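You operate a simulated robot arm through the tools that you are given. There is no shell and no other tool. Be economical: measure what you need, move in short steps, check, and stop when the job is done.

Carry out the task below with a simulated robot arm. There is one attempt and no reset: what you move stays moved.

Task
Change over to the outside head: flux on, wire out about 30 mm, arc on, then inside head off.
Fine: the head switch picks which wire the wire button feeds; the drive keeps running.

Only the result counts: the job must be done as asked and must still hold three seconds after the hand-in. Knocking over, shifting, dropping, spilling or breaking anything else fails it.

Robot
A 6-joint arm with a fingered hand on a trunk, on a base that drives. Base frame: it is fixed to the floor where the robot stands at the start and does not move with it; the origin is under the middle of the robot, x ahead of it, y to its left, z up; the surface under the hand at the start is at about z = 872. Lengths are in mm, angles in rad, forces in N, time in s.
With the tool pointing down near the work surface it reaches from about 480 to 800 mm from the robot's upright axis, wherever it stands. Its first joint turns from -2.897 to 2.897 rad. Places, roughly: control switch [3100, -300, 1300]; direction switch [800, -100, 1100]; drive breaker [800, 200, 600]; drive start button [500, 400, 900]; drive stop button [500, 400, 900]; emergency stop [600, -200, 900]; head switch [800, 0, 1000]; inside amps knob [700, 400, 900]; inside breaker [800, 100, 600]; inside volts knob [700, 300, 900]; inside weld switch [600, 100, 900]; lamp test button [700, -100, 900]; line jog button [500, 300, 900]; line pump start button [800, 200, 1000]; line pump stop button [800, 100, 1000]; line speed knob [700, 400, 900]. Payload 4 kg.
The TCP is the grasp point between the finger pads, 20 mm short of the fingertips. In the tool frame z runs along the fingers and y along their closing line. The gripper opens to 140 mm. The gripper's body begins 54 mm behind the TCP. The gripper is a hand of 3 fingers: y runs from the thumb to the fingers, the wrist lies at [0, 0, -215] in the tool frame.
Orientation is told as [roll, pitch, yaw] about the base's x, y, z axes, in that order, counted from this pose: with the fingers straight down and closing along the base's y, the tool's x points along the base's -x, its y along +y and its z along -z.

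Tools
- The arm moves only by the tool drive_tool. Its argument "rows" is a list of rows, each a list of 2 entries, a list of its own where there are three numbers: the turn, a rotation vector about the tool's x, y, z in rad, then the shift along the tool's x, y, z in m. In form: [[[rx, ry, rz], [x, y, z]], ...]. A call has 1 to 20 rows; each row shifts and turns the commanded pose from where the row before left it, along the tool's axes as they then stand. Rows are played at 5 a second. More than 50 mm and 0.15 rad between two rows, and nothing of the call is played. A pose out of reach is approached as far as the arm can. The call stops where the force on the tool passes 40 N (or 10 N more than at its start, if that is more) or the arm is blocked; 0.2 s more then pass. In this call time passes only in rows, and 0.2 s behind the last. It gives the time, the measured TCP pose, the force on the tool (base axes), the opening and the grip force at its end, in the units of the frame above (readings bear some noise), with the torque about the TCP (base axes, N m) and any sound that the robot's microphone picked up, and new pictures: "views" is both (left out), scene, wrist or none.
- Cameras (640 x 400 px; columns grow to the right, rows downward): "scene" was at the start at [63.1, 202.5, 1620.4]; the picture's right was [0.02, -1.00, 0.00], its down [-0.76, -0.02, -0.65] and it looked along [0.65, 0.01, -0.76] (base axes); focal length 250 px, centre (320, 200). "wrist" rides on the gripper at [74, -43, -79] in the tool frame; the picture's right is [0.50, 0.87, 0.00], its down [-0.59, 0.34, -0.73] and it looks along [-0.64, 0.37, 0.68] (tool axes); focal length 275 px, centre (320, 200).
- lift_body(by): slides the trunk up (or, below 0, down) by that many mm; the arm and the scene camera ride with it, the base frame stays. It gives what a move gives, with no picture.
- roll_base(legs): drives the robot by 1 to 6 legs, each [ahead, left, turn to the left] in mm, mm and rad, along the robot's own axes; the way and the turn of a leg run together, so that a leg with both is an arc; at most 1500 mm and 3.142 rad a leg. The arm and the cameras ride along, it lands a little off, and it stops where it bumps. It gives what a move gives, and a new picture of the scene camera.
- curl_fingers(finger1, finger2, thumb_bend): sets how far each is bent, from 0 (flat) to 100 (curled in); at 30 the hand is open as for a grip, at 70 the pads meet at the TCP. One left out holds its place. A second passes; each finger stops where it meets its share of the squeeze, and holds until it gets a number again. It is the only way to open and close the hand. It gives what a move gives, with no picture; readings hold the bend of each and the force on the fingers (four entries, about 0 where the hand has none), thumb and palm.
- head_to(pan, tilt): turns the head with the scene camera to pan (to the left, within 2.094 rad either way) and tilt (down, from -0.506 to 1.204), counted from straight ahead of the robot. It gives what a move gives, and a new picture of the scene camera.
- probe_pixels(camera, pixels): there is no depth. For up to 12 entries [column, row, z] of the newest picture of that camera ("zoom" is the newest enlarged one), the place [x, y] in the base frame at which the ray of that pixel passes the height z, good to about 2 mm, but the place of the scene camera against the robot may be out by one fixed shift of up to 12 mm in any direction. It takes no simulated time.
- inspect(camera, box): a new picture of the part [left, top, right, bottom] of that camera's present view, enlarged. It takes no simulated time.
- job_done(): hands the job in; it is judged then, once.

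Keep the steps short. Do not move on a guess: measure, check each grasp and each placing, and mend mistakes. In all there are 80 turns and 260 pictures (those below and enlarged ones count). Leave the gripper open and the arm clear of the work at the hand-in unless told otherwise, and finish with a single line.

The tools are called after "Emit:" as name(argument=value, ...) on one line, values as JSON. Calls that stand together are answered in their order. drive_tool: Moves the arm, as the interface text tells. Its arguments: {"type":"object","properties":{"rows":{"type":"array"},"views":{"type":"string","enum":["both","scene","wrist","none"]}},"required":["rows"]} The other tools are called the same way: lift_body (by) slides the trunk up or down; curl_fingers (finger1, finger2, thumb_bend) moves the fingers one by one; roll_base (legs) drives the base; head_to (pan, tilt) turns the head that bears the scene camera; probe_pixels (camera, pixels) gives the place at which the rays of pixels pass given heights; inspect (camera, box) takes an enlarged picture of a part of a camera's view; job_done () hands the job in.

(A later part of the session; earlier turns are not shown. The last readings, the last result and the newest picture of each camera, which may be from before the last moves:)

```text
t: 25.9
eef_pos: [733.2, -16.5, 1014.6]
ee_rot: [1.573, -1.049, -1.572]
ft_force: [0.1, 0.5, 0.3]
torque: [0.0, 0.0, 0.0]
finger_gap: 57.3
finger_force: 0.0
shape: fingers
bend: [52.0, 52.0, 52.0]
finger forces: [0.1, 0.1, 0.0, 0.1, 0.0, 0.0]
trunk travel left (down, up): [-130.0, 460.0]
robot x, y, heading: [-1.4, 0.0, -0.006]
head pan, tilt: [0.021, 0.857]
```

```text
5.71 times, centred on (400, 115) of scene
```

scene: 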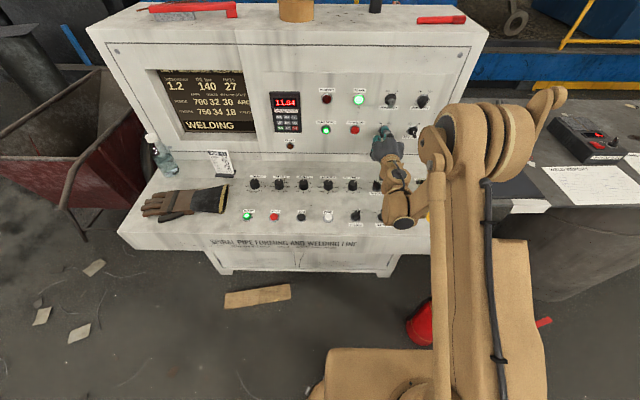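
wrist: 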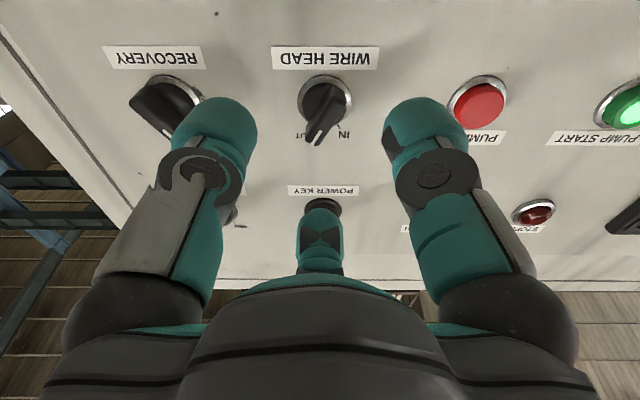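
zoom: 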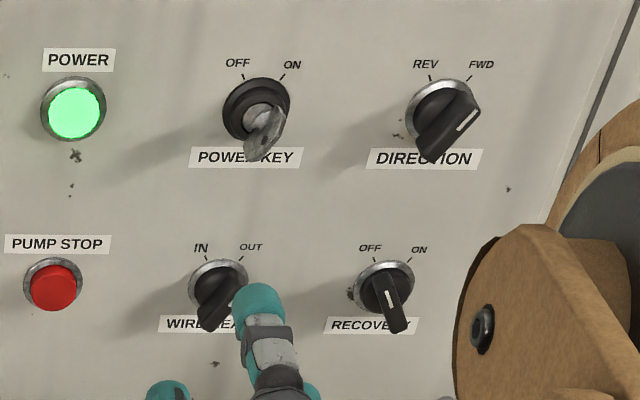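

Handle clearly at OUT. I raise the trunk back 95 mm, unroll and pitch the hand back down while moving toward the WIRE button.

Emit:
lift_body(by=95)

Emit:
drive_tool(rows=[[[0, 0, -0.13], [0, 0, -0.01]], [[0, 0, -0.13], [0, 0, -0.01]], [[0, 0, -0.13], [0, 0, 0]], [[0, 0, -0.13], [0, 0, 0]], [[0, 0.1428, 0], [0.0027, 0.0173, -0.0173]], [[0, 0.1428, 0], [0.0051, 0.0173, -0.0167]], [[0, 0.1428, 0], [0.0075, 0.0173, -0.0158]], [[0, 0.1428, 0], [0.0097, 0.0173, -0.0146]], [[0, 0.1428, 0], [0.0116, 0.0173, -0.0131]], [[0, 0.1428, 0], [0.0134, 0.0173, -0.0113]], [[0, 0.1428, 0], [0.0148, 0.0173, -0.0093]], [[0, 0.1428, 0], [0.016, 0.0173, -0.0071]], [[0, 0.1428, 0], [0.0169, 0.0173, -0.0047]], [[0, 0.1428, 0], [0.0174, 0.0173, -0.0023]], [[0, 0.1428, 0], [0.0175, 0.0173, 0]], [[0, 0, 0], [0, 0, 0]]], views="both")

```text
t: 27.2
eef_pos: [734.2, -15.9, 1109.4]
ee_rot: [1.573, -1.047, -1.572]
ft_force: [0.8, 0.0, 0.7]
torque: [0.01, -0.04, 0.0]
finger_gap: 57.3
finger_force: 0.1
shape: fingers
bend: [52.0, 52.0, 52.0]
finger forces: [0.0, 0.1, 0.0, 0.0, 0.0, 0.0]
trunk travel left (down, up): [-225.0, 365.0]
robot x, y, heading: [1.9, 2.5, -0.002]
head pan, tilt: [0.021, 0.857]
```

```text
t: 30.6
eef_pos: [498.0, -61.3, 1075.6]
ee_rot: [0.231, -0.189, 0.091]
ft_force: [-0.6, -0.4, -0.4]
torque: [0.03, -0.04, -0.03]
finger_gap: 57.5
finger_force: 0.0
shape: fingers
bend: [52.0, 52.0, 52.0]
finger forces: [0.1, 0.0, 0.1, 0.2, 0.1, 0.0]
out of reach, approached as far as the arm can: row 2, 5, 6, 7, 8, 9, 10, 11, 12, 13, 14, 15
trunk travel left (down, up): [-225.0, 365.0]
robot x, y, heading: [-1.0, -0.2, -0.001]
head pan, tilt: [0.021, 0.857]
```

scene: 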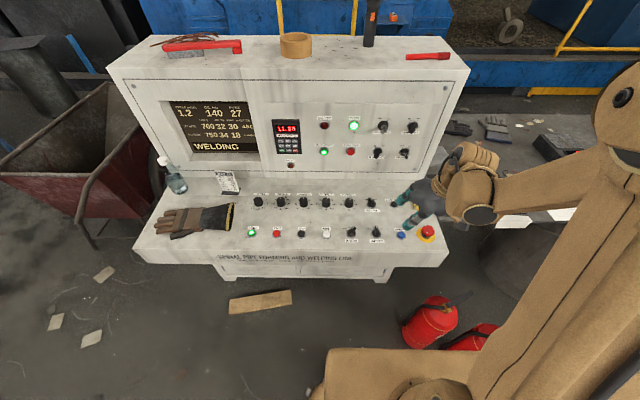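
wrist: 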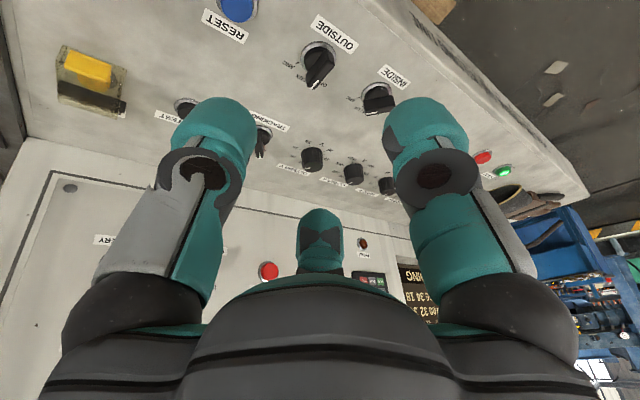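

Some rows hit the reach limit; the tool is at (498,−61,1076), tilted a little. I straighten it and move toward above WIRE.

Emit:
drive_tool(rows=[[[0.077, 0.063, 0.03], [-0.015, 0.01, 0]], [[0.077, 0.063, 0.03], [-0.015, 0.01, 0]], [[0.077, 0.063, 0.03], [-0.015, 0.01, 0]], [[0, 0, 0], [0, 0.035, 0]], [[0, 0, 0], [0, 0.035, 0]], [[0, 0, 0], [0, 0.035, 0]], [[0, 0, 0], [0, 0.035, 0]], [[0, 0, 0], [0, 0.035, 0]], [[0, 0, 0], [0, 0.03, 0]], [[0, 0, 0], [0, 0, 0]]], views="none")

Emit:
curl_fingers(finger1=70, finger2=70, thumb_bend=70)

Emit:
drive_tool(rows=[[[0, 0, 0], [0, 0, 0]]], views="both")

```text
t: 32.8
eef_pos: [533.1, 159.2, 1145.7]
ee_rot: [0.295, -0.06, 0.027]
ft_force: [-0.2, -0.7, -0.2]
torque: [0.02, 0.0, 0.02]
finger_gap: 57.1
finger_force: 0.1
shape: fingers
bend: [52.0, 52.0, 52.0]
finger forces: [0.0, 0.1, 0.0, 0.1, 0.1, 0.1]
out of reach, approached as far as the arm can: row 1, 2, 3
trunk travel left (down, up): [-225.0, 365.0]
robot x, y, heading: [1.9, -1.6, -0.004]
head pan, tilt: [0.021, 0.857]
```

```text
t: 33.8
eef_pos: [532.7, 159.2, 1146.5]
ee_rot: [0.296, -0.06, 0.027]
ft_force: [-0.8, 0.9, -0.2]
torque: [-0.01, -0.01, -0.01]
finger_gap: 4.1
finger_force: 0.0
shape: fingers
bend: [69.0, 69.0, 70.0]
finger forces: [0.0, 0.0, 0.0, 0.0, 0.0, 0.1]
trunk travel left (down, up): [-225.0, 365.0]
robot x, y, heading: [0.8, 2.4, -0.001]
head pan, tilt: [0.021, 0.857]
```

```text
t: 34.2
eef_pos: [532.6, 160.1, 1147.5]
ee_rot: [0.296, -0.058, 0.025]
ft_force: [1.3, 0.6, -0.2]
torque: [0.03, -0.01, 0.01]
finger_gap: 4.1
finger_force: 0.0
shape: fingers
bend: [69.0, 69.0, 70.0]
finger forces: [0.0, 0.1, 0.0, 0.0, 0.0, 0.0]
trunk travel left (down, up): [-225.0, 365.0]
robot x, y, heading: [-0.2, -0.2, 0.002]
head pan, tilt: [0.021, 0.857]
```

scene: 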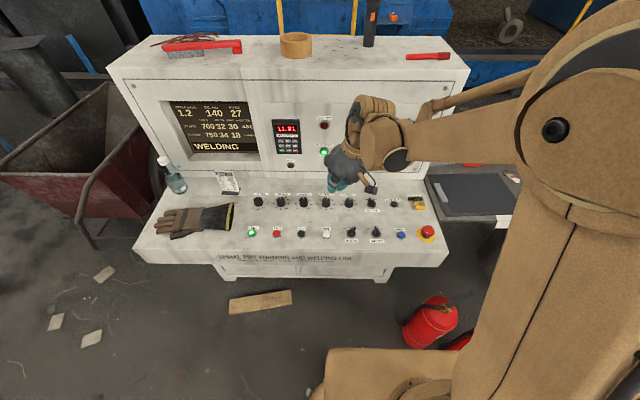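
wrist: 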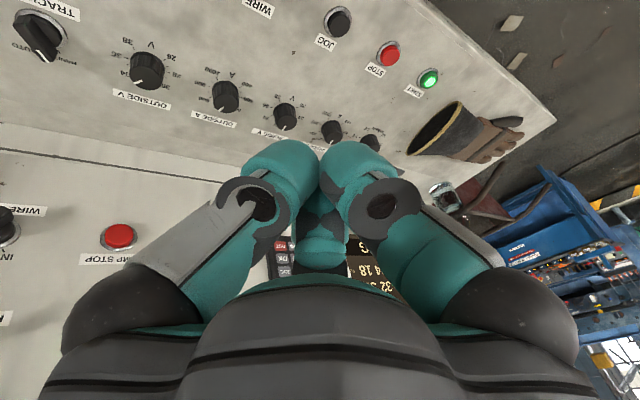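

Still rolled 0.3 rad. Now well within reach, I level the tool and go to about (543,175,990).

Emit:
drive_tool(rows=[[[0.099, 0.019, 0.008], [-0.003, 0.005, 0]], [[0.099, 0.019, 0.008], [-0.003, 0.005, 0]], [[0.099, 0.019, 0.008], [-0.003, 0.005, 0]], [[0, 0, 0], [0, 0, 0.03]], [[0, 0, 0], [0, 0, 0.03]], [[0, 0, 0], [0, 0, 0.03]], [[0, 0, 0], [0, 0, 0.03]], [[0, 0, 0], [0, 0, 0.03]], [[0, 0, 0], [0, 0, 0]]], views="both")

```text
t: 36.2
eef_pos: [535.3, 208.4, 1007.0]
ee_rot: [0.279, 0.046, 0.028]
ft_force: [0.7, -0.7, -0.3]
torque: [0.01, -0.02, 0.0]
finger_gap: 4.0
finger_force: 0.0
shape: fingers
bend: [69.0, 69.0, 70.0]
finger forces: [0.0, 0.1, 0.0, 0.1, 0.0, 0.1]
out of reach, approached as far as the arm can: row 1, 2, 3
trunk travel left (down, up): [-225.0, 365.0]
robot x, y, heading: [0.3, 1.6, -0.002]
head pan, tilt: [0.021, 0.857]
```

scene: 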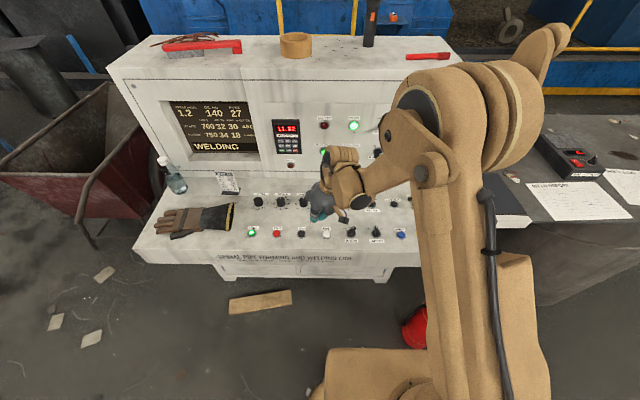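
wrist: 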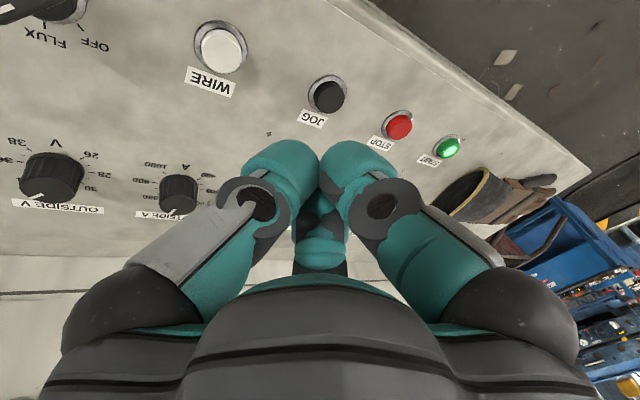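

The levelling roll seems blocked by a joint limit. I test a yaw change (+0.4 about tool z) followed by levelling about base x.

Emit:
drive_tool(rows=[[[0, 0, 0.1], [0, 0, -0.02]], [[0, 0, 0.1], [0, 0, -0.02]], [[0, 0, 0.1], [0, 0, -0.02]], [[0, 0, 0.1], [0, 0, 0]], [[0, 0, 0], [0, 0, 0]]], views="none")

Emit:
drive_tool(rows=[[[0.065, 0.028, 0], [0, 0, 0]], [[0.065, 0.028, 0], [0, 0, 0]], [[0, 0, 0], [0, 0, 0]]], views="scene")

```text
t: 37.4
eef_pos: [537.1, 194.3, 1065.0]
ee_rot: [0.239, 0.15, -0.363]
ft_force: [1.2, 0.6, 0.0]
torque: [0.02, -0.03, -0.01]
finger_gap: 4.2
finger_force: 0.0
shape: fingers
bend: [69.0, 69.0, 70.0]
finger forces: [0.1, 0.0, 0.0, 0.0, 0.0, 0.0]
trunk travel left (down, up): [-225.0, 365.0]
robot x, y, heading: [1.3, 2.5, -0.004]
head pan, tilt: [0.021, 0.857]
```

```text
t: 38.2
eef_pos: [535.8, 200.5, 1066.0]
ee_rot: [0.169, 0.249, -0.345]
ft_force: [0.3, 0.1, 0.0]
torque: [-0.02, -0.01, -0.02]
finger_gap: 4.1
finger_force: 0.1
shape: fingers
bend: [69.0, 69.0, 70.0]
finger forces: [0.1, 0.0, 0.0, 0.0, 0.0, 0.1]
out of reach, approached as far as the arm can: row 2
trunk travel left (down, up): [-225.0, 365.0]
robot x, y, heading: [1.0, 0.2, -0.003]
head pan, tilt: [0.021, 0.857]
```

scene: 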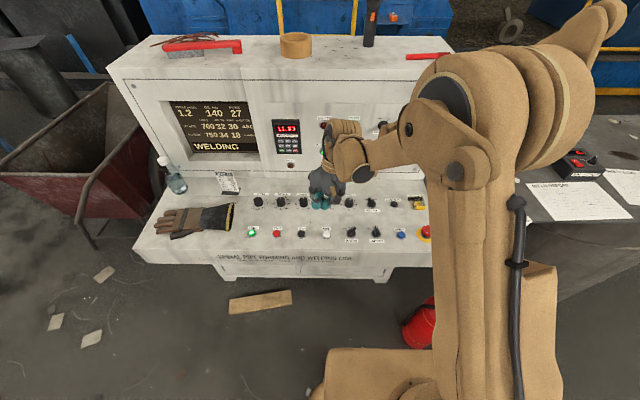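

My levelling axis was off in the yawed frame. Corrected: rotate (0.168, −0.243) in tool axes.

Emit:
drive_tool(rows=[[[0.056, -0.081, 0], [0, 0, 0]], [[0.056, -0.081, 0], [0, 0, 0]], [[0.056, -0.081, 0], [0, 0, 0]], [[0, 0, 0], [0, 0, 0]]], views="none")

```text
t: 39.2
eef_pos: [536.9, 199.8, 1064.9]
ee_rot: [0.17, 0.247, -0.346]
ft_force: [0.6, 0.6, -0.5]
torque: [0.01, -0.01, 0.0]
finger_gap: 4.3
finger_force: 0.1
shape: fingers
bend: [69.0, 69.0, 70.0]
finger forces: [0.0, 0.0, 0.1, 0.0, 0.1, 0.0]
out of reach, approached as far as the arm can: row 1, 2, 3
trunk travel left (down, up): [-225.0, 365.0]
robot x, y, heading: [-3.0, -1.0, 0.003]
head pan, tilt: [0.021, 0.857]
```

I probe which rotations are free with single small test moves.

Emit:
drive_tool(rows=[[[0, -0.1, 0], [0, 0, 0]], [[0, 0, 0], [0, 0, 0]]], views="none")

Emit:
drive_tool(rows=[[[0, 0, 0.12], [0, 0, 0]], [[0, 0, 0.12], [0, 0, 0]], [[0, 0, 0], [0, 0, 0]]], views="none")

Emit:
drive_tool(rows=[[[0.08, 0, 0], [0, 0, 0]], [[0, 0, 0], [0, 0, 0]]], views="none")

Emit:
drive_tool(rows=[[[0, -0.1, 0], [0, 0, 0]], [[0, 0, 0], [0, 0, 0]]], views="none")

```text
t: 39.8
eef_pos: [537.2, 198.3, 1065.0]
ee_rot: [0.215, 0.186, -0.357]
ft_force: [0.8, -0.7, 0.2]
torque: [-0.02, 0.0, 0.0]
finger_gap: 4.0
finger_force: 0.0
shape: fingers
bend: [69.0, 69.0, 70.0]
finger forces: [0.0, 0.0, 0.1, 0.0, 0.1, 0.0]
out of reach, approached as far as the arm can: row 1
trunk travel left (down, up): [-225.0, 365.0]
robot x, y, heading: [1.2, 1.0, -0.002]
head pan, tilt: [0.021, 0.857]
```

```text
t: 40.6
eef_pos: [536.4, 199.1, 1063.2]
ee_rot: [0.162, 0.231, -0.598]
ft_force: [0.3, 0.2, -0.2]
torque: [-0.01, 0.04, 0.02]
finger_gap: 4.1
finger_force: 0.0
shape: fingers
bend: [69.0, 69.0, 70.0]
finger forces: [0.0, 0.0, 0.0, 0.0, 0.0, 0.0]
trunk travel left (down, up): [-225.0, 365.0]
robot x, y, heading: [3.5, -0.3, 0.001]
head pan, tilt: [0.021, 0.857]
```

```text
t: 41.2
eef_pos: [534.7, 202.0, 1063.2]
ee_rot: [0.117, 0.269, -0.592]
ft_force: [0.3, 0.9, -0.9]
torque: [-0.01, 0.01, -0.02]
finger_gap: 4.2
finger_force: 0.1
shape: fingers
bend: [69.0, 69.0, 70.0]
finger forces: [0.1, 0.0, 0.1, 0.1, 0.0, 0.1]
out of reach, approached as far as the arm can: row 1
trunk travel left (down, up): [-225.0, 365.0]
robot x, y, heading: [3.3, 1.0, -0.0]
head pan, tilt: [0.021, 0.857]
```

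```text
t: 41.8
eef_pos: [536.5, 202.8, 1063.4]
ee_rot: [0.166, 0.23, -0.594]
ft_force: [-0.5, 0.3, 0.5]
torque: [-0.04, 0.03, 0.0]
finger_gap: 3.9
finger_force: 0.0
shape: fingers
bend: [69.0, 69.0, 70.0]
finger forces: [0.1, 0.0, 0.0, 0.1, 0.0, 0.1]
out of reach, approached as far as the arm can: row 1
trunk travel left (down, up): [-225.0, 365.0]
robot x, y, heading: [-1.7, -1.2, -0.001]
head pan, tilt: [0.021, 0.857]
```

The tilt seems limited by a wrist joint (angle between forearm and tool). Raising the trunk makes the forearm slope down, giving slack. I lift 120 mm, descend the same and try levelling again.

Emit:
lift_body(by=120)

Emit:
drive_tool(rows=[[[0, 0, 0], [0, 0, 0.04]], [[0, 0, 0], [0, 0, 0.04]], [[0, 0, 0], [0, 0, 0.04]], [[0.08, 0, 0], [0, 0, 0]], [[0.08, 0, 0], [0, 0, 0]], [[0, -0.08, 0], [0, 0, 0]], [[0, -0.08, 0], [0, 0, 0]], [[0, 0, 0], [0, 0, 0]]], views="scene")

```text
t: 43.3
eef_pos: [535.1, 203.1, 1181.8]
ee_rot: [0.165, 0.23, -0.596]
ft_force: [0.9, 0.4, -0.3]
torque: [-0.01, -0.01, -0.01]
finger_gap: 4.2
finger_force: 0.1
shape: fingers
bend: [69.0, 69.0, 70.0]
finger forces: [0.0, 0.0, 0.1, 0.0, 0.0, 0.0]
trunk travel left (down, up): [-345.0, 245.0]
robot x, y, heading: [5.5, 2.0, 0.001]
head pan, tilt: [0.021, 0.857]
```

```text
t: 45.1
eef_pos: [521.4, 240.5, 1068.4]
ee_rot: [0.159, 0.234, -0.595]
ft_force: [-0.2, -0.4, 0.1]
torque: [0.02, -0.01, -0.01]
finger_gap: 4.3
finger_force: 0.1
shape: fingers
bend: [69.0, 69.0, 70.0]
finger forces: [0.1, 0.0, 0.0, 0.0, 0.1, 0.0]
out of reach, approached as far as the arm can: row 5, 6, 7
trunk travel left (down, up): [-345.0, 245.0]
robot x, y, heading: [2.1, 0.9, 0.0]
head pan, tilt: [0.021, 0.857]
```

scene: 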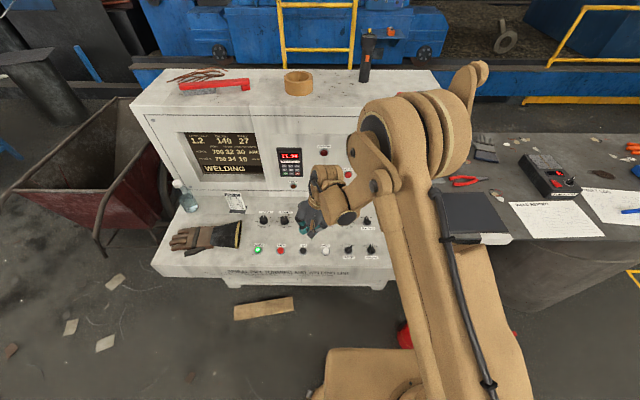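

No change, so it's not forearm slope. One more test: try levelling with the arm extended (x≈700), well above the desk.

Emit:
drive_tool(rows=[[[0, 0, 0], [-0.033, 0.022, -0.02]], [[0, 0, 0], [-0.033, 0.022, -0.02]], [[0, 0, 0], [-0.033, 0.022, -0.02]], [[0, 0, 0], [-0.033, 0.022, -0.02]], [[0.08, 0, 0], [0, 0, 0]], [[0.08, 0, 0], [0, 0, 0]], [[0, -0.08, 0], [0, 0, 0]], [[0, -0.08, 0], [0, 0, 0]], [[0, 0, 0], [0, 0, 0]]], views="scene")

```text
t: 47.1
eef_pos: [684.9, 230.4, 1129.3]
ee_rot: [0.145, 0.246, -0.592]
ft_force: [-0.2, -0.1, 0.1]
torque: [0.01, -0.01, 0.0]
finger_gap: 4.1
finger_force: 0.0
shape: fingers
bend: [69.0, 69.0, 70.0]
finger forces: [0.0, 0.1, 0.0, 0.0, 0.0, 0.1]
out of reach, approached as far as the arm can: row 5, 6, 7, 8
trunk travel left (down, up): [-345.0, 245.0]
robot x, y, heading: [0.3, 0.3, -0.004]
head pan, tilt: [0.021, 0.857]
```

scene: 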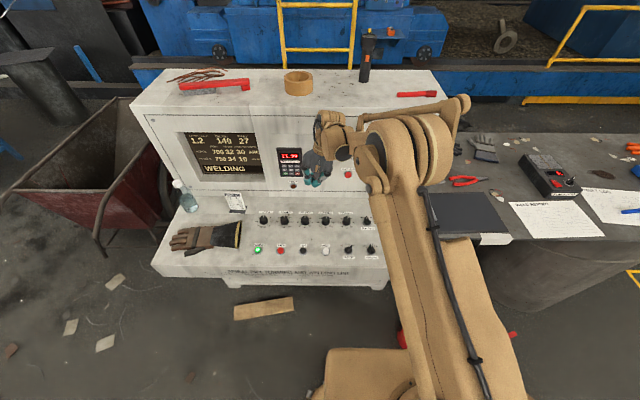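

Still limited: the wrist is in another branch with 0.28 rad minimum tilt. That's acceptable: I'll press and push switches with closed fingertips instead. I turn yaw back to 0, move back above WIRE, then lower the trunk.

Emit:
drive_tool(rows=[[[0, 0, -0.12], [0, 0, 0]], [[0, 0, -0.12], [0, 0, 0]], [[0, 0, -0.12], [0, 0, 0]], [[0, 0, -0.12], [0, 0, 0]], [[0, 0, -0.11], [0, 0, 0]], [[0, -0.12, 0], [0, 0, 0]], [[0, 0, 0], [0.046, 0, 0]], [[0, 0, 0], [0.046, 0, 0]], [[0, 0, 0], [0.046, 0, 0]], [[0, 0, 0], [0, -0.029, -0.008]], [[0, 0, 0], [0, -0.029, -0.008]], [[0, 0, 0], [0, 0, 0]]], views="none")

Emit:
lift_body(by=-120)

Emit:
drive_tool(rows=[[[0, 0, 0], [0, 0, 0]]], views="both")

```text
t: 49.7
eef_pos: [548.0, 174.9, 1131.4]
ee_rot: [0.285, 0.017, -0.033]
ft_force: [0.5, 0.2, 0.4]
torque: [-0.02, -0.01, 0.02]
finger_gap: 3.8
finger_force: 0.1
shape: fingers
bend: [69.0, 69.0, 70.0]
finger forces: [0.1, 0.0, 0.0, 0.0, 0.0, 0.0]
trunk travel left (down, up): [-345.0, 245.0]
robot x, y, heading: [0.9, -1.3, 0.001]
head pan, tilt: [0.021, 0.857]
```

```text
t: 51.2
eef_pos: [546.3, 173.5, 1011.2]
ee_rot: [0.288, 0.017, -0.032]
ft_force: [0.1, 0.3, 0.3]
torque: [0.01, -0.01, -0.01]
finger_gap: 4.3
finger_force: 0.2
shape: fingers
bend: [69.0, 69.0, 70.0]
finger forces: [0.1, 0.0, 0.0, 0.1, 0.0, 0.0]
trunk travel left (down, up): [-225.0, 365.0]
robot x, y, heading: [0.2, -3.5, -0.001]
head pan, tilt: [0.021, 0.857]
```

```text
t: 51.6
eef_pos: [547.6, 174.4, 1011.3]
ee_rot: [0.285, 0.016, -0.033]
ft_force: [-0.1, -0.7, 0.1]
torque: [0.0, 0.0, -0.02]
finger_gap: 4.2
finger_force: 0.1
shape: fingers
bend: [69.0, 69.0, 70.0]
finger forces: [0.1, 0.0, 0.1, 0.0, 0.1, 0.0]
trunk travel left (down, up): [-225.0, 365.0]
robot x, y, heading: [-1.4, -0.7, -0.004]
head pan, tilt: [0.021, 0.857]
```

scene: 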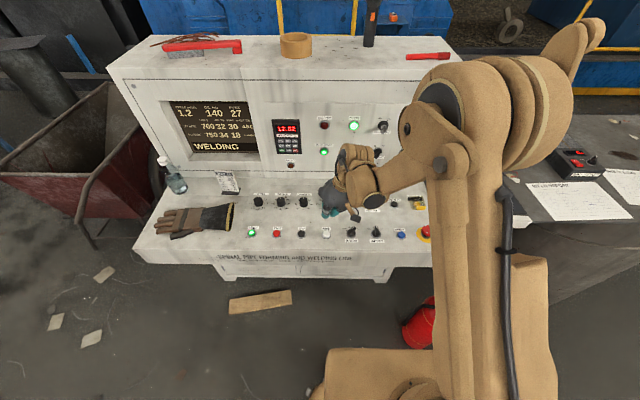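
wrist: 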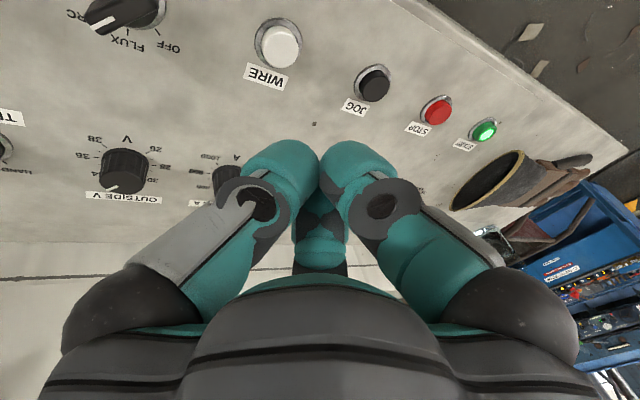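

I align over WIRE and descend vertically to TCP z≈915.

Emit:
drive_tool(rows=[[[0, 0, 0], [0.0046, -0.0042, -0.0012]], [[0, 0, 0], [0, -0.0088, 0.0308]], [[0, 0, 0], [0, -0.0088, 0.0308]], [[0, 0, 0], [0, -0.0088, 0.0308]], [[0, 0, 0], [0, 0, 0]]], views="both")

Emit:
inspect(camera="wrist", box=[220, 80, 440, 220])

Emit:
inspect(camera="scene", box=[290, 180, 390, 250])

```text
t: 52.8
eef_pos: [542.4, 169.1, 914.6]
ee_rot: [0.285, 0.017, -0.033]
ft_force: [-0.4, 0.3, -0.5]
torque: [-0.01, 0.01, -0.02]
finger_gap: 4.3
finger_force: 0.1
shape: fingers
bend: [69.0, 69.0, 70.0]
finger forces: [0.0, 0.0, 0.0, 0.0, 0.0, 0.1]
trunk travel left (down, up): [-225.0, 365.0]
robot x, y, heading: [1.9, -2.7, 0.001]
head pan, tilt: [0.021, 0.857]
```

scene: 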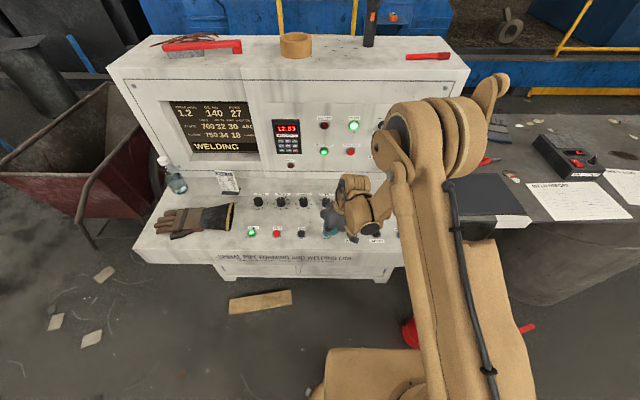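
wrist: 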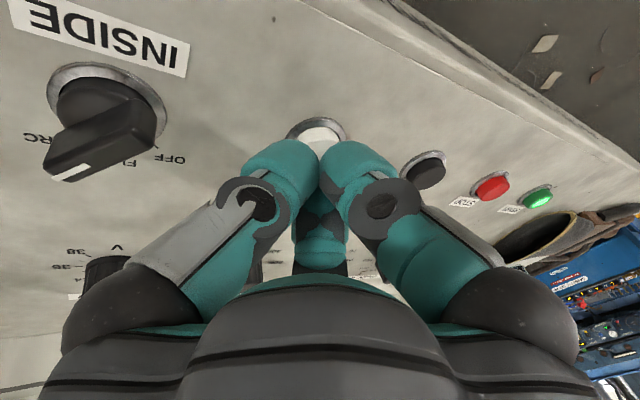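

```text
2.86 times, centred on (330, 150) of wrist
```

zoom: 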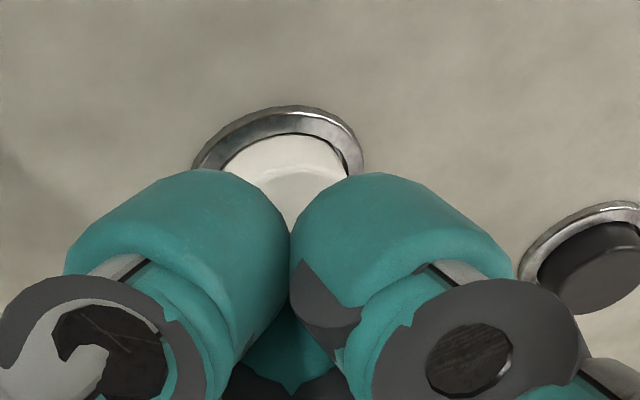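

```text
5.71 times, centred on (340, 215) of scene
```

zoom: 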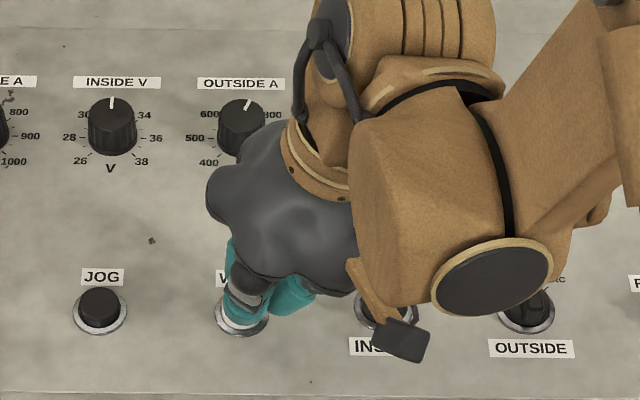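

Tips are right over WIRE. I do a short trial press: down to z≈895 and straight back, then read the display.

Emit:
drive_tool(rows=[[[0, 0, 0], [0, -0.0028, 0.0096]], [[0, 0, 0], [0, -0.0014, 0.0048]], [[0, 0, 0], [0, -0.0011, 0.0038]], [[0, 0, 0], [0, 0.0036, -0.0125]]], views="none")

Emit:
inspect(camera="scene", box=[165, 95, 265, 160])

```text
t: 53.8
eef_pos: [540.9, 169.6, 909.4]
ee_rot: [0.288, 0.016, -0.034]
ft_force: [-0.6, 0.6, 0.1]
torque: [-0.01, 0.0, 0.01]
finger_gap: 4.1
finger_force: 0.1
shape: fingers
bend: [69.0, 71.0, 70.0]
finger forces: [0.0, 0.0, 0.1, 0.0, 0.1, 0.1]
trunk travel left (down, up): [-225.0, 365.0]
robot x, y, heading: [1.3, -0.4, 0.001]
head pan, tilt: [0.021, 0.857]
heard: click
```

```text
6.15 times, centred on (215, 128) of scene
```

zoom: 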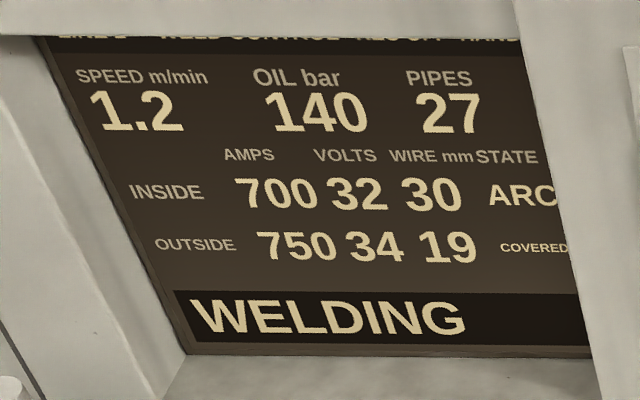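

Click; outside wire 18→19. Now I press and hold about 1 s more and read again.

Emit:
drive_tool(rows=[[[0, 0, 0], [0, -0.0022, 0.0077]], [[0, 0, 0], [0, -0.0014, 0.0048]], [[0, 0, 0], [0, 0, 0]], [[0, 0, 0], [0, 0, 0]], [[0, 0, 0], [0, 0, 0]], [[0, 0, 0], [0, 0, 0]], [[0, 0, 0], [0, 0, 0]], [[0, 0, 0], [0, 0.0036, -0.0125]]], views="none")

Emit:
inspect(camera="scene", box=[165, 95, 265, 160])

```text
t: 55.6
eef_pos: [540.3, 169.9, 908.5]
ee_rot: [0.287, 0.016, -0.035]
ft_force: [0.2, -0.5, 0.3]
torque: [-0.01, -0.01, -0.04]
finger_gap: 4.1
finger_force: 0.1
shape: fingers
bend: [69.0, 69.0, 70.0]
finger forces: [0.0, 0.0, 0.1, 0.0, 0.1, 0.0]
trunk travel left (down, up): [-225.0, 365.0]
robot x, y, heading: [1.1, -0.8, -0.001]
head pan, tilt: [0.021, 0.857]
heard: click
```

```text
6.15 times, centred on (215, 128) of scene
```

zoom: 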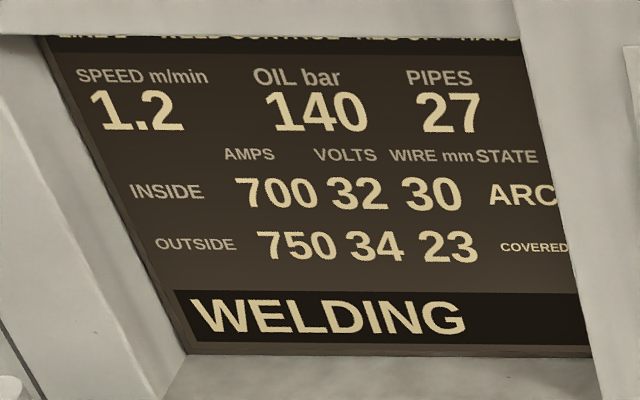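

23 mm, about 3.3 mm/s. I hold 0.8 s longer this time for +7.

Emit:
drive_tool(rows=[[[0, 0, 0], [0, -0.0022, 0.0077]], [[0, 0, 0], [0, -0.0014, 0.0048]], [[0, 0, 0], [0, 0, 0]], [[0, 0, 0], [0, 0, 0]], [[0, 0, 0], [0, 0, 0]], [[0, 0, 0], [0, 0, 0]], [[0, 0, 0], [0, 0, 0]], [[0, 0, 0], [0, 0, 0]], [[0, 0, 0], [0, 0, 0]], [[0, 0, 0], [0, 0, 0]], [[0, 0, 0], [0, 0, 0]], [[0, 0, 0], [0, 0.0036, -0.0125]]], views="none")

Emit:
inspect(camera="scene", box=[165, 95, 265, 160])

```text
t: 58.2
eef_pos: [540.4, 170.7, 908.5]
ee_rot: [0.286, 0.016, -0.033]
ft_force: [-0.2, 0.0, -0.6]
torque: [0.0, 0.0, -0.01]
finger_gap: 4.0
finger_force: 0.1
shape: fingers
bend: [69.0, 69.0, 70.0]
finger forces: [0.0, 0.1, 0.0, 0.1, 0.0, 0.1]
trunk travel left (down, up): [-225.0, 365.0]
robot x, y, heading: [2.8, 1.4, 0.001]
head pan, tilt: [0.021, 0.857]
heard: click
```

```text
6.15 times, centred on (215, 128) of scene
```

zoom: 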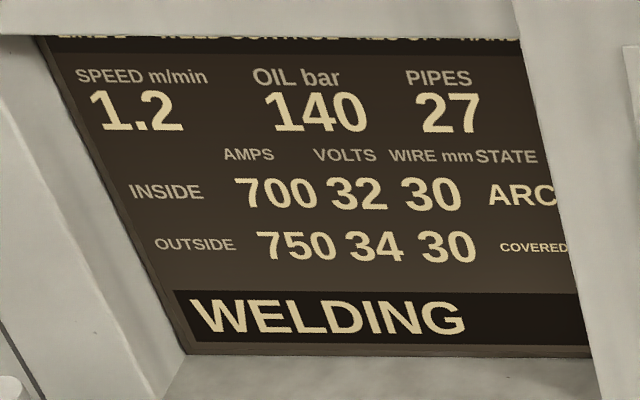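

30 mm reached. Next OUTSIDE FLUX→ARC: I lift, move to the left of the OUTSIDE bar's pointer end (TCP ≈562,36) at z≈960.

Emit:
drive_tool(rows=[[[0, 0, 0], [0, 0.0072, -0.025]], [[0, 0, 0], [0, 0.0075, -0.026]], [[0, 0, 0], [-0.0066, -0.0324, -0.0093]], [[0, 0, 0], [-0.0066, -0.0324, -0.0093]], [[0, 0, 0], [-0.0066, -0.0324, -0.0093]], [[0, 0, 0], [-0.0066, -0.0324, -0.0093]], [[0, 0, 0], [0, 0, 0]]], views="wrist")

```text
t: 59.8
eef_pos: [563.2, 35.3, 961.2]
ee_rot: [0.286, 0.017, -0.032]
ft_force: [0.1, -1.0, -0.2]
torque: [-0.01, -0.05, -0.03]
finger_gap: 4.1
finger_force: 0.1
shape: fingers
bend: [69.0, 69.0, 70.0]
finger forces: [0.1, 0.0, 0.0, 0.0, 0.0, 0.1]
trunk travel left (down, up): [-225.0, 365.0]
robot x, y, heading: [1.7, 1.8, 0.004]
head pan, tilt: [0.021, 0.857]
```

wrist: 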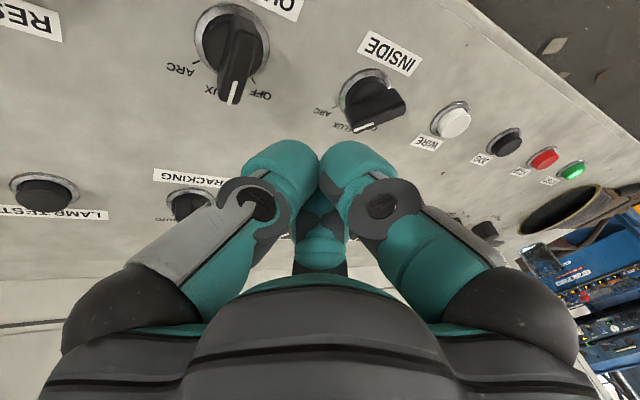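

Clear. I descend vertically to z≈901 beside the bar.

Emit:
drive_tool(rows=[[[0, 0, 0], [0, -0.0069, 0.024]], [[0, 0, 0], [0, -0.0069, 0.024]], [[0, 0, 0], [0, -0.0028, 0.0096]], [[0, 0, 0], [0, 0, 0]]], views="wrist")

Emit:
inspect(camera="wrist", box=[150, 40, 390, 240])

```text
t: 60.8
eef_pos: [564.2, 36.7, 900.8]
ee_rot: [0.287, 0.013, -0.034]
ft_force: [10.0, 6.8, 12.0]
torque: [-0.35, 0.08, 0.27]
finger_gap: 2.6
finger_force: 8.8
shape: fingers
bend: [69.0, 69.0, 70.0]
finger forces: [0.0, 0.0, 0.0, 0.0, 16.4, 0.0]
trunk travel left (down, up): [-225.0, 365.0]
robot x, y, heading: [-1.9, 2.3, -0.0]
head pan, tilt: [0.021, 0.857]
```

wrist: 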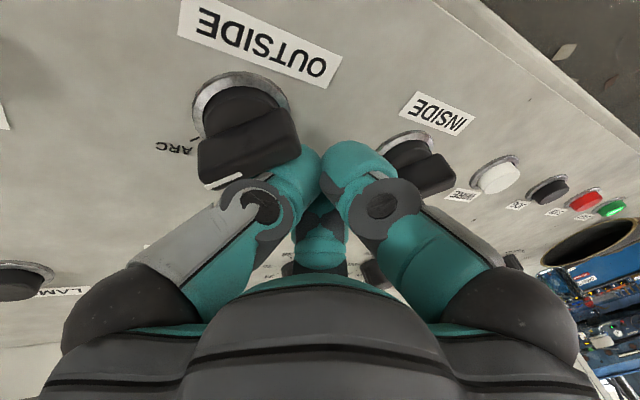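

```text
2.00 times, centred on (270, 140) of wrist
```

zoom: 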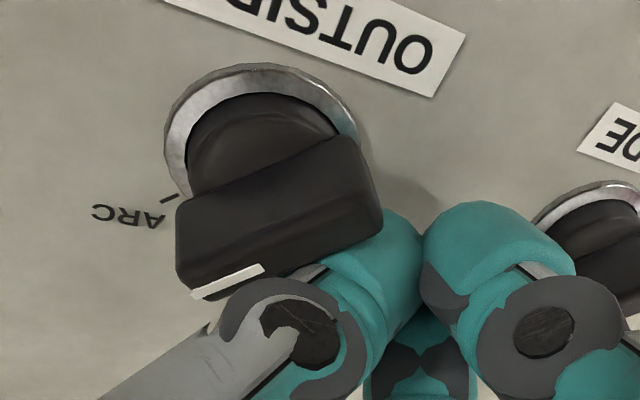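

The leaning thumb already pushed the bar toward ARC on the way down. I check the display.

Emit:
inspect(camera="scene", box=[165, 95, 265, 160])

```text
6.15 times, centred on (215, 128) of scene
```

zoom: 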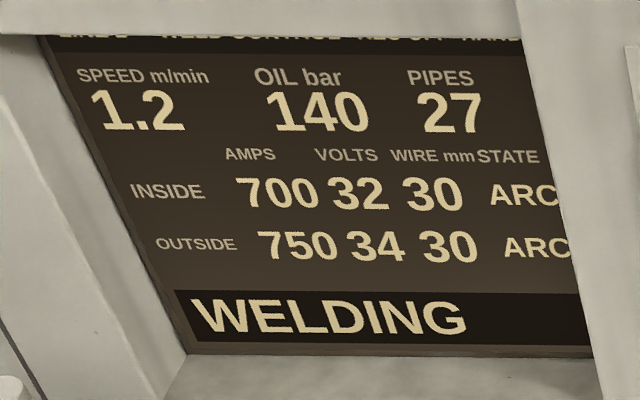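

OUTSIDE now ARC. I ease 3 mm away and lift vertically, then verify.

Emit:
drive_tool(rows=[[[0, 0, 0], [0, 0.0029, 0.0008]], [[0, 0, 0], [0, 0.0055, -0.0192]], [[0, 0, 0], [0, 0.0083, -0.0288]], [[0, 0, 0], [0, 0.0083, -0.0288]], [[0, 0, 0], [0, 0, 0]]], views="wrist")

Emit:
inspect(camera="scene", box=[165, 95, 265, 160])

Emit:
inspect(camera="wrist", box=[170, 0, 430, 160])

```text
t: 62.0
eef_pos: [564.0, 37.2, 981.6]
ee_rot: [0.286, 0.018, -0.033]
ft_force: [0.3, 0.8, -0.1]
torque: [-0.03, -0.01, 0.0]
finger_gap: 4.1
finger_force: 0.0
shape: fingers
bend: [69.0, 69.0, 70.0]
finger forces: [0.1, 0.0, 0.0, 0.2, 0.0, 0.0]
trunk travel left (down, up): [-225.0, 365.0]
robot x, y, heading: [-0.2, 2.6, 0.001]
head pan, tilt: [0.021, 0.857]
```

wrist: 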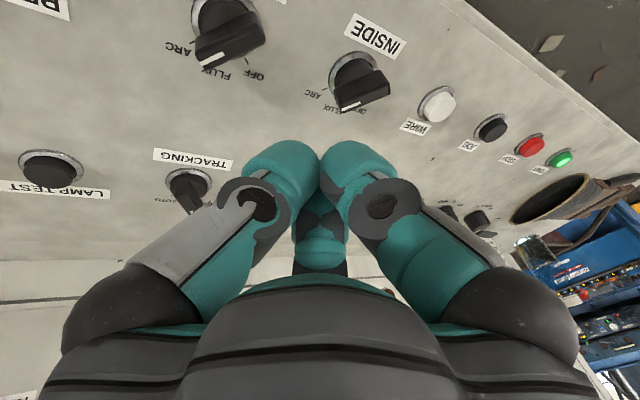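

```text
6.15 times, centred on (215, 128) of scene
```

zoom: 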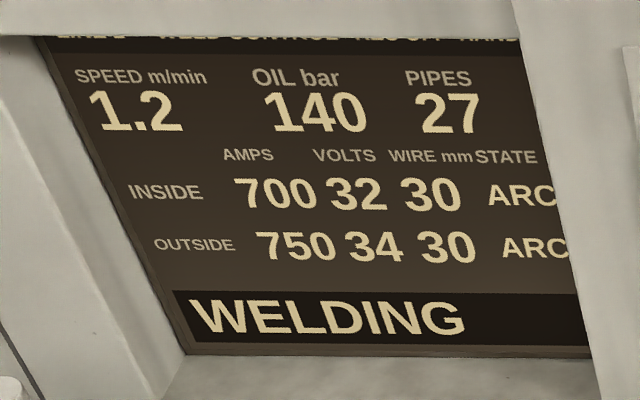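

```text
2.46 times, centred on (300, 80) of wrist
```

zoom: 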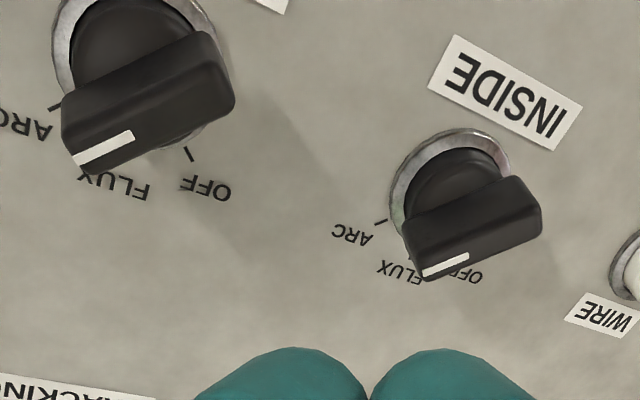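

Both bars at ARC. To turn INSIDE to OFF I'll push its pointer end around an arc from the near-right side. First I position the tips at about (535,55) and descend to z≈902.

Emit:
drive_tool(rows=[[[0, 0, 0], [0.0285, 0.0115, 0.0033]], [[0, 0, 0], [0, -0.0075, 0.026]], [[0, 0, 0], [0, -0.0075, 0.026]], [[0, 0, 0], [0, -0.0055, 0.0192]], [[0, 0, 0], [0, -0.0015, 0.0053]], [[0, 0, 0], [0, 0, 0]]], views="wrist")

Emit:
inspect(camera="wrist", box=[200, 60, 480, 240])

```text
t: 63.4
eef_pos: [532.7, 49.9, 902.6]
ee_rot: [0.286, 0.016, -0.033]
ft_force: [-0.7, -0.1, 0.2]
torque: [0.01, -0.02, -0.02]
finger_gap: 3.8
finger_force: 0.1
shape: fingers
bend: [69.0, 69.0, 70.0]
finger forces: [0.0, 0.0, 0.1, 0.0, 0.1, 0.1]
trunk travel left (down, up): [-225.0, 365.0]
robot x, y, heading: [-0.8, 1.7, 0.003]
head pan, tilt: [0.021, 0.857]
```

wrist: 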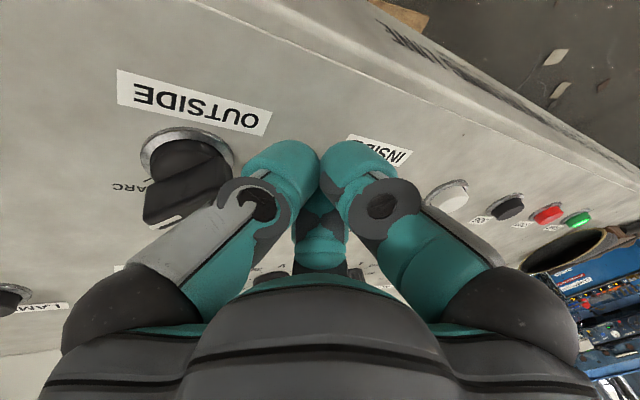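

```text
2.22 times, centred on (340, 150) of wrist
```

zoom: 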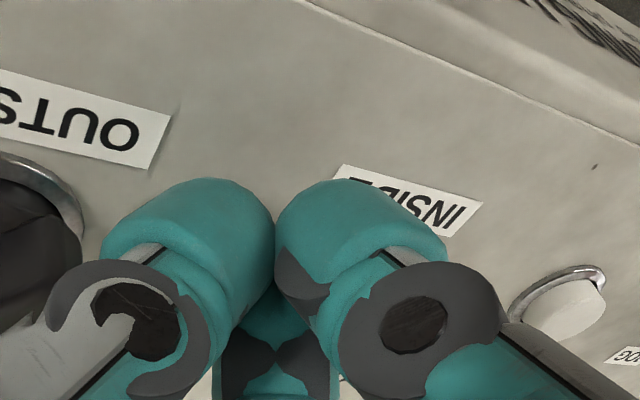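

No contact, bar hidden behind the fingers. I run the first half of the pushing arc.

Emit:
drive_tool(rows=[[[0, 0, 0], [-0.01, 0.0053, 0.0015]], [[0, 0, 0], [-0.01, -0.001, -0.0003]], [[0, 0, 0], [-0.012, 0.0024, 0.0007]], [[0, 0, 0], [0, 0, 0]]], views="wrist")

Emit:
inspect(camera="scene", box=[165, 95, 265, 160])

Emit:
inspect(camera="wrist", box=[200, 60, 480, 240])

```text
t: 64.4
eef_pos: [566.5, 56.9, 902.1]
ee_rot: [0.286, 0.014, -0.033]
ft_force: [-0.8, 0.3, -0.7]
torque: [0.01, -0.01, 0.0]
finger_gap: 3.8
finger_force: 0.1
shape: fingers
bend: [69.0, 69.0, 70.0]
finger forces: [0.0, 0.0, 0.0, 0.0, 0.0, 0.0]
trunk travel left (down, up): [-225.0, 365.0]
robot x, y, heading: [2.7, 1.9, -0.0]
head pan, tilt: [0.021, 0.857]
```

wrist: 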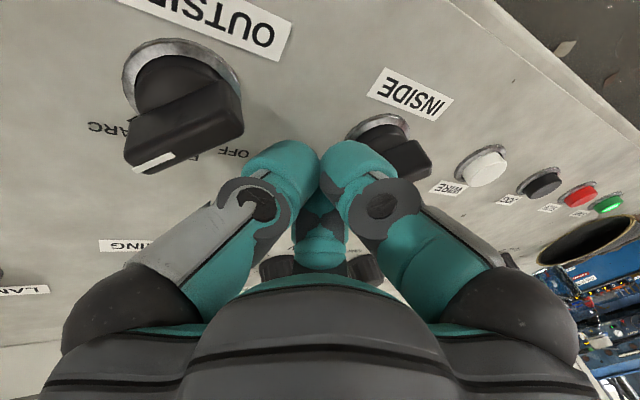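

```text
6.15 times, centred on (215, 128) of scene
```

zoom: 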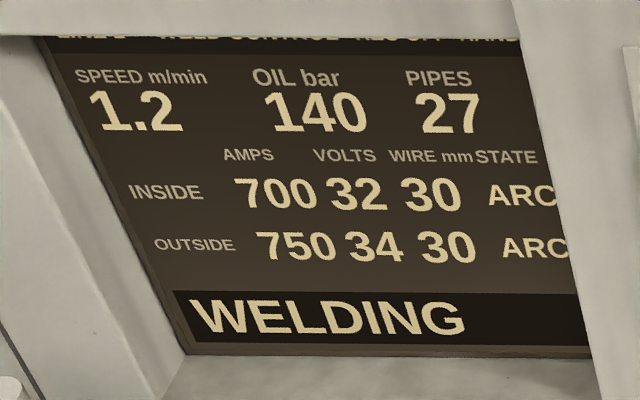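

```text
2.22 times, centred on (340, 150) of wrist
```

zoom: 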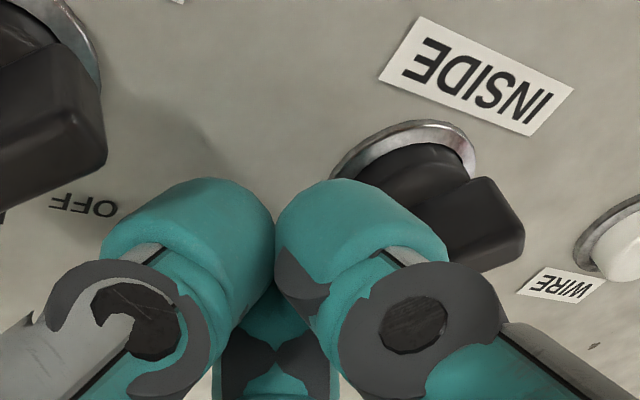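

No contact yet: the tip cluster is slimmer than assumed. I go back and repeat with a tighter arc (radius ≈21 mm).

Emit:
drive_tool(rows=[[[0, 0, 0], [0.0225, 0, 0]], [[0, 0, 0], [-0.0014, 0.0059, 0.0017]], [[0, 0, 0], [-0.0085, -0.001, -0.0003]], [[0, 0, 0], [-0.0081, 0.0023, 0.0007]], [[0, 0, 0], [-0.0065, 0.005, 0.0014]], [[0, 0, 0], [0, 0, 0]]], views="wrist")

Emit:
inspect(camera="scene", box=[165, 95, 265, 160])

Emit:
inspect(camera="wrist", box=[200, 60, 480, 240])

```text
t: 65.8
eef_pos: [568.7, 69.0, 901.9]
ee_rot: [0.287, 0.015, -0.036]
ft_force: [-0.5, -6.6, 7.0]
torque: [-0.05, 0.05, 0.09]
finger_gap: 2.7
finger_force: 6.6
shape: fingers
bend: [71.0, 69.0, 70.0]
finger forces: [13.8, 0.0, 0.0, 0.0, 0.1, 0.0]
trunk travel left (down, up): [-225.0, 365.0]
robot x, y, heading: [2.0, 1.0, 0.007]
head pan, tilt: [0.021, 0.857]
```

wrist: 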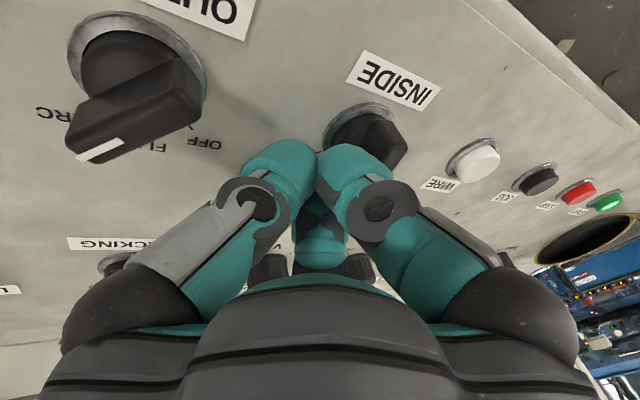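

```text
6.15 times, centred on (215, 128) of scene
```

zoom: 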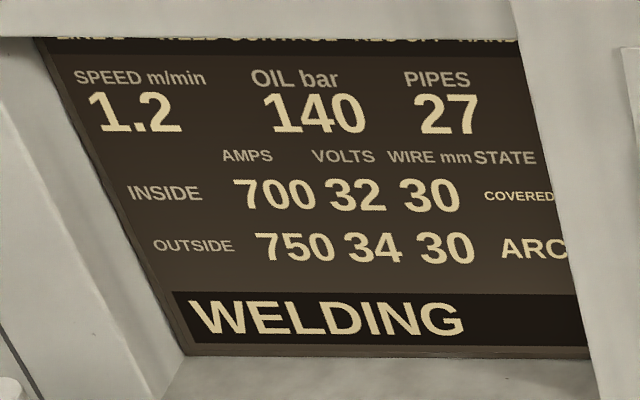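

```text
2.22 times, centred on (340, 150) of wrist
```

zoom: 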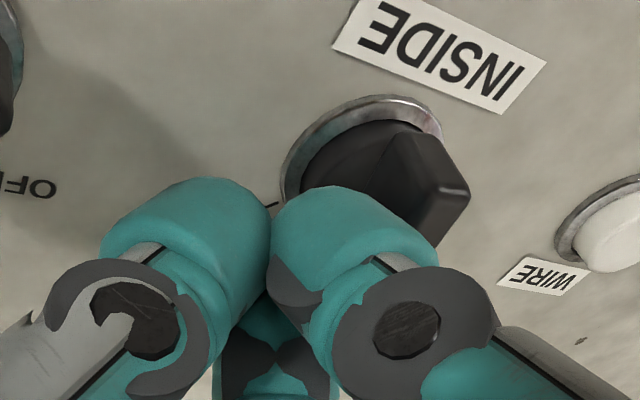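

INSIDE is at FLUX now. I continue the arc toward OFF.

Emit:
drive_tool(rows=[[[0, 0, 0], [-0.0015, 0.0035, 0.001]], [[0, 0, 0], [-0.0015, 0.0035, 0.001]], [[0, 0, 0], [0, 0.003, 0.0009]], [[0, 0, 0], [0, 0.002, 0.0006]], [[0, 0, 0], [0, 0, 0]]], views="wrist")

Emit:
inspect(camera="scene", box=[165, 95, 265, 160])

Emit:
inspect(camera="wrist", box=[200, 60, 480, 240])

```text
t: 67.0
eef_pos: [573.3, 80.8, 901.2]
ee_rot: [0.287, 0.015, -0.034]
ft_force: [8.4, -15.4, 9.9]
torque: [0.12, 0.1, 0.16]
finger_gap: 1.5
finger_force: 9.7
shape: fingers
bend: [70.0, 68.0, 69.0]
finger forces: [18.9, 0.0, 0.0, 0.1, 0.0, 0.0]
trunk travel left (down, up): [-225.0, 365.0]
robot x, y, heading: [-2.0, 0.8, -0.004]
head pan, tilt: [0.021, 0.857]
```

wrist: 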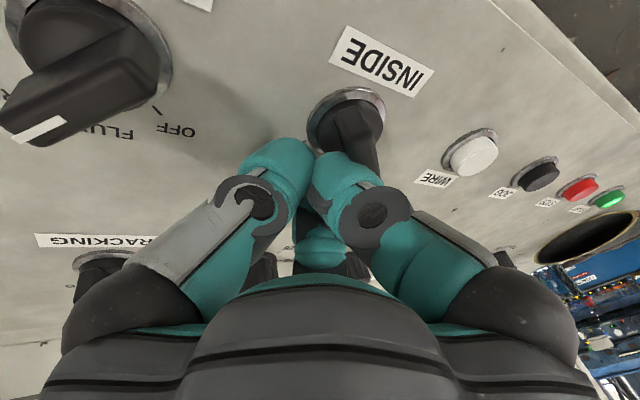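

```text
6.15 times, centred on (215, 128) of scene
```

zoom: 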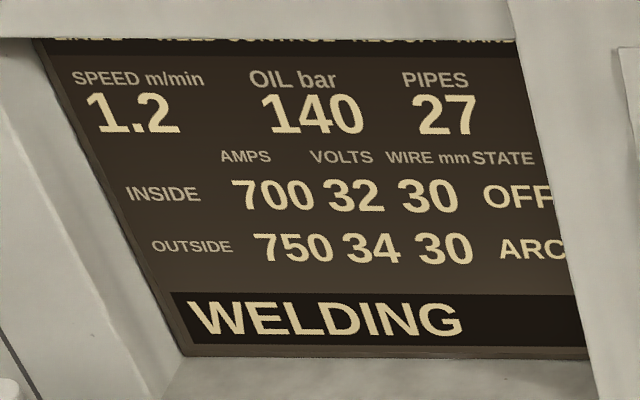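

```text
2.22 times, centred on (340, 150) of wrist
```

zoom: 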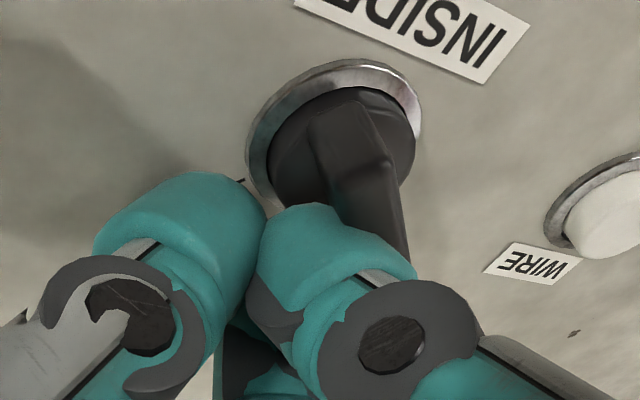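

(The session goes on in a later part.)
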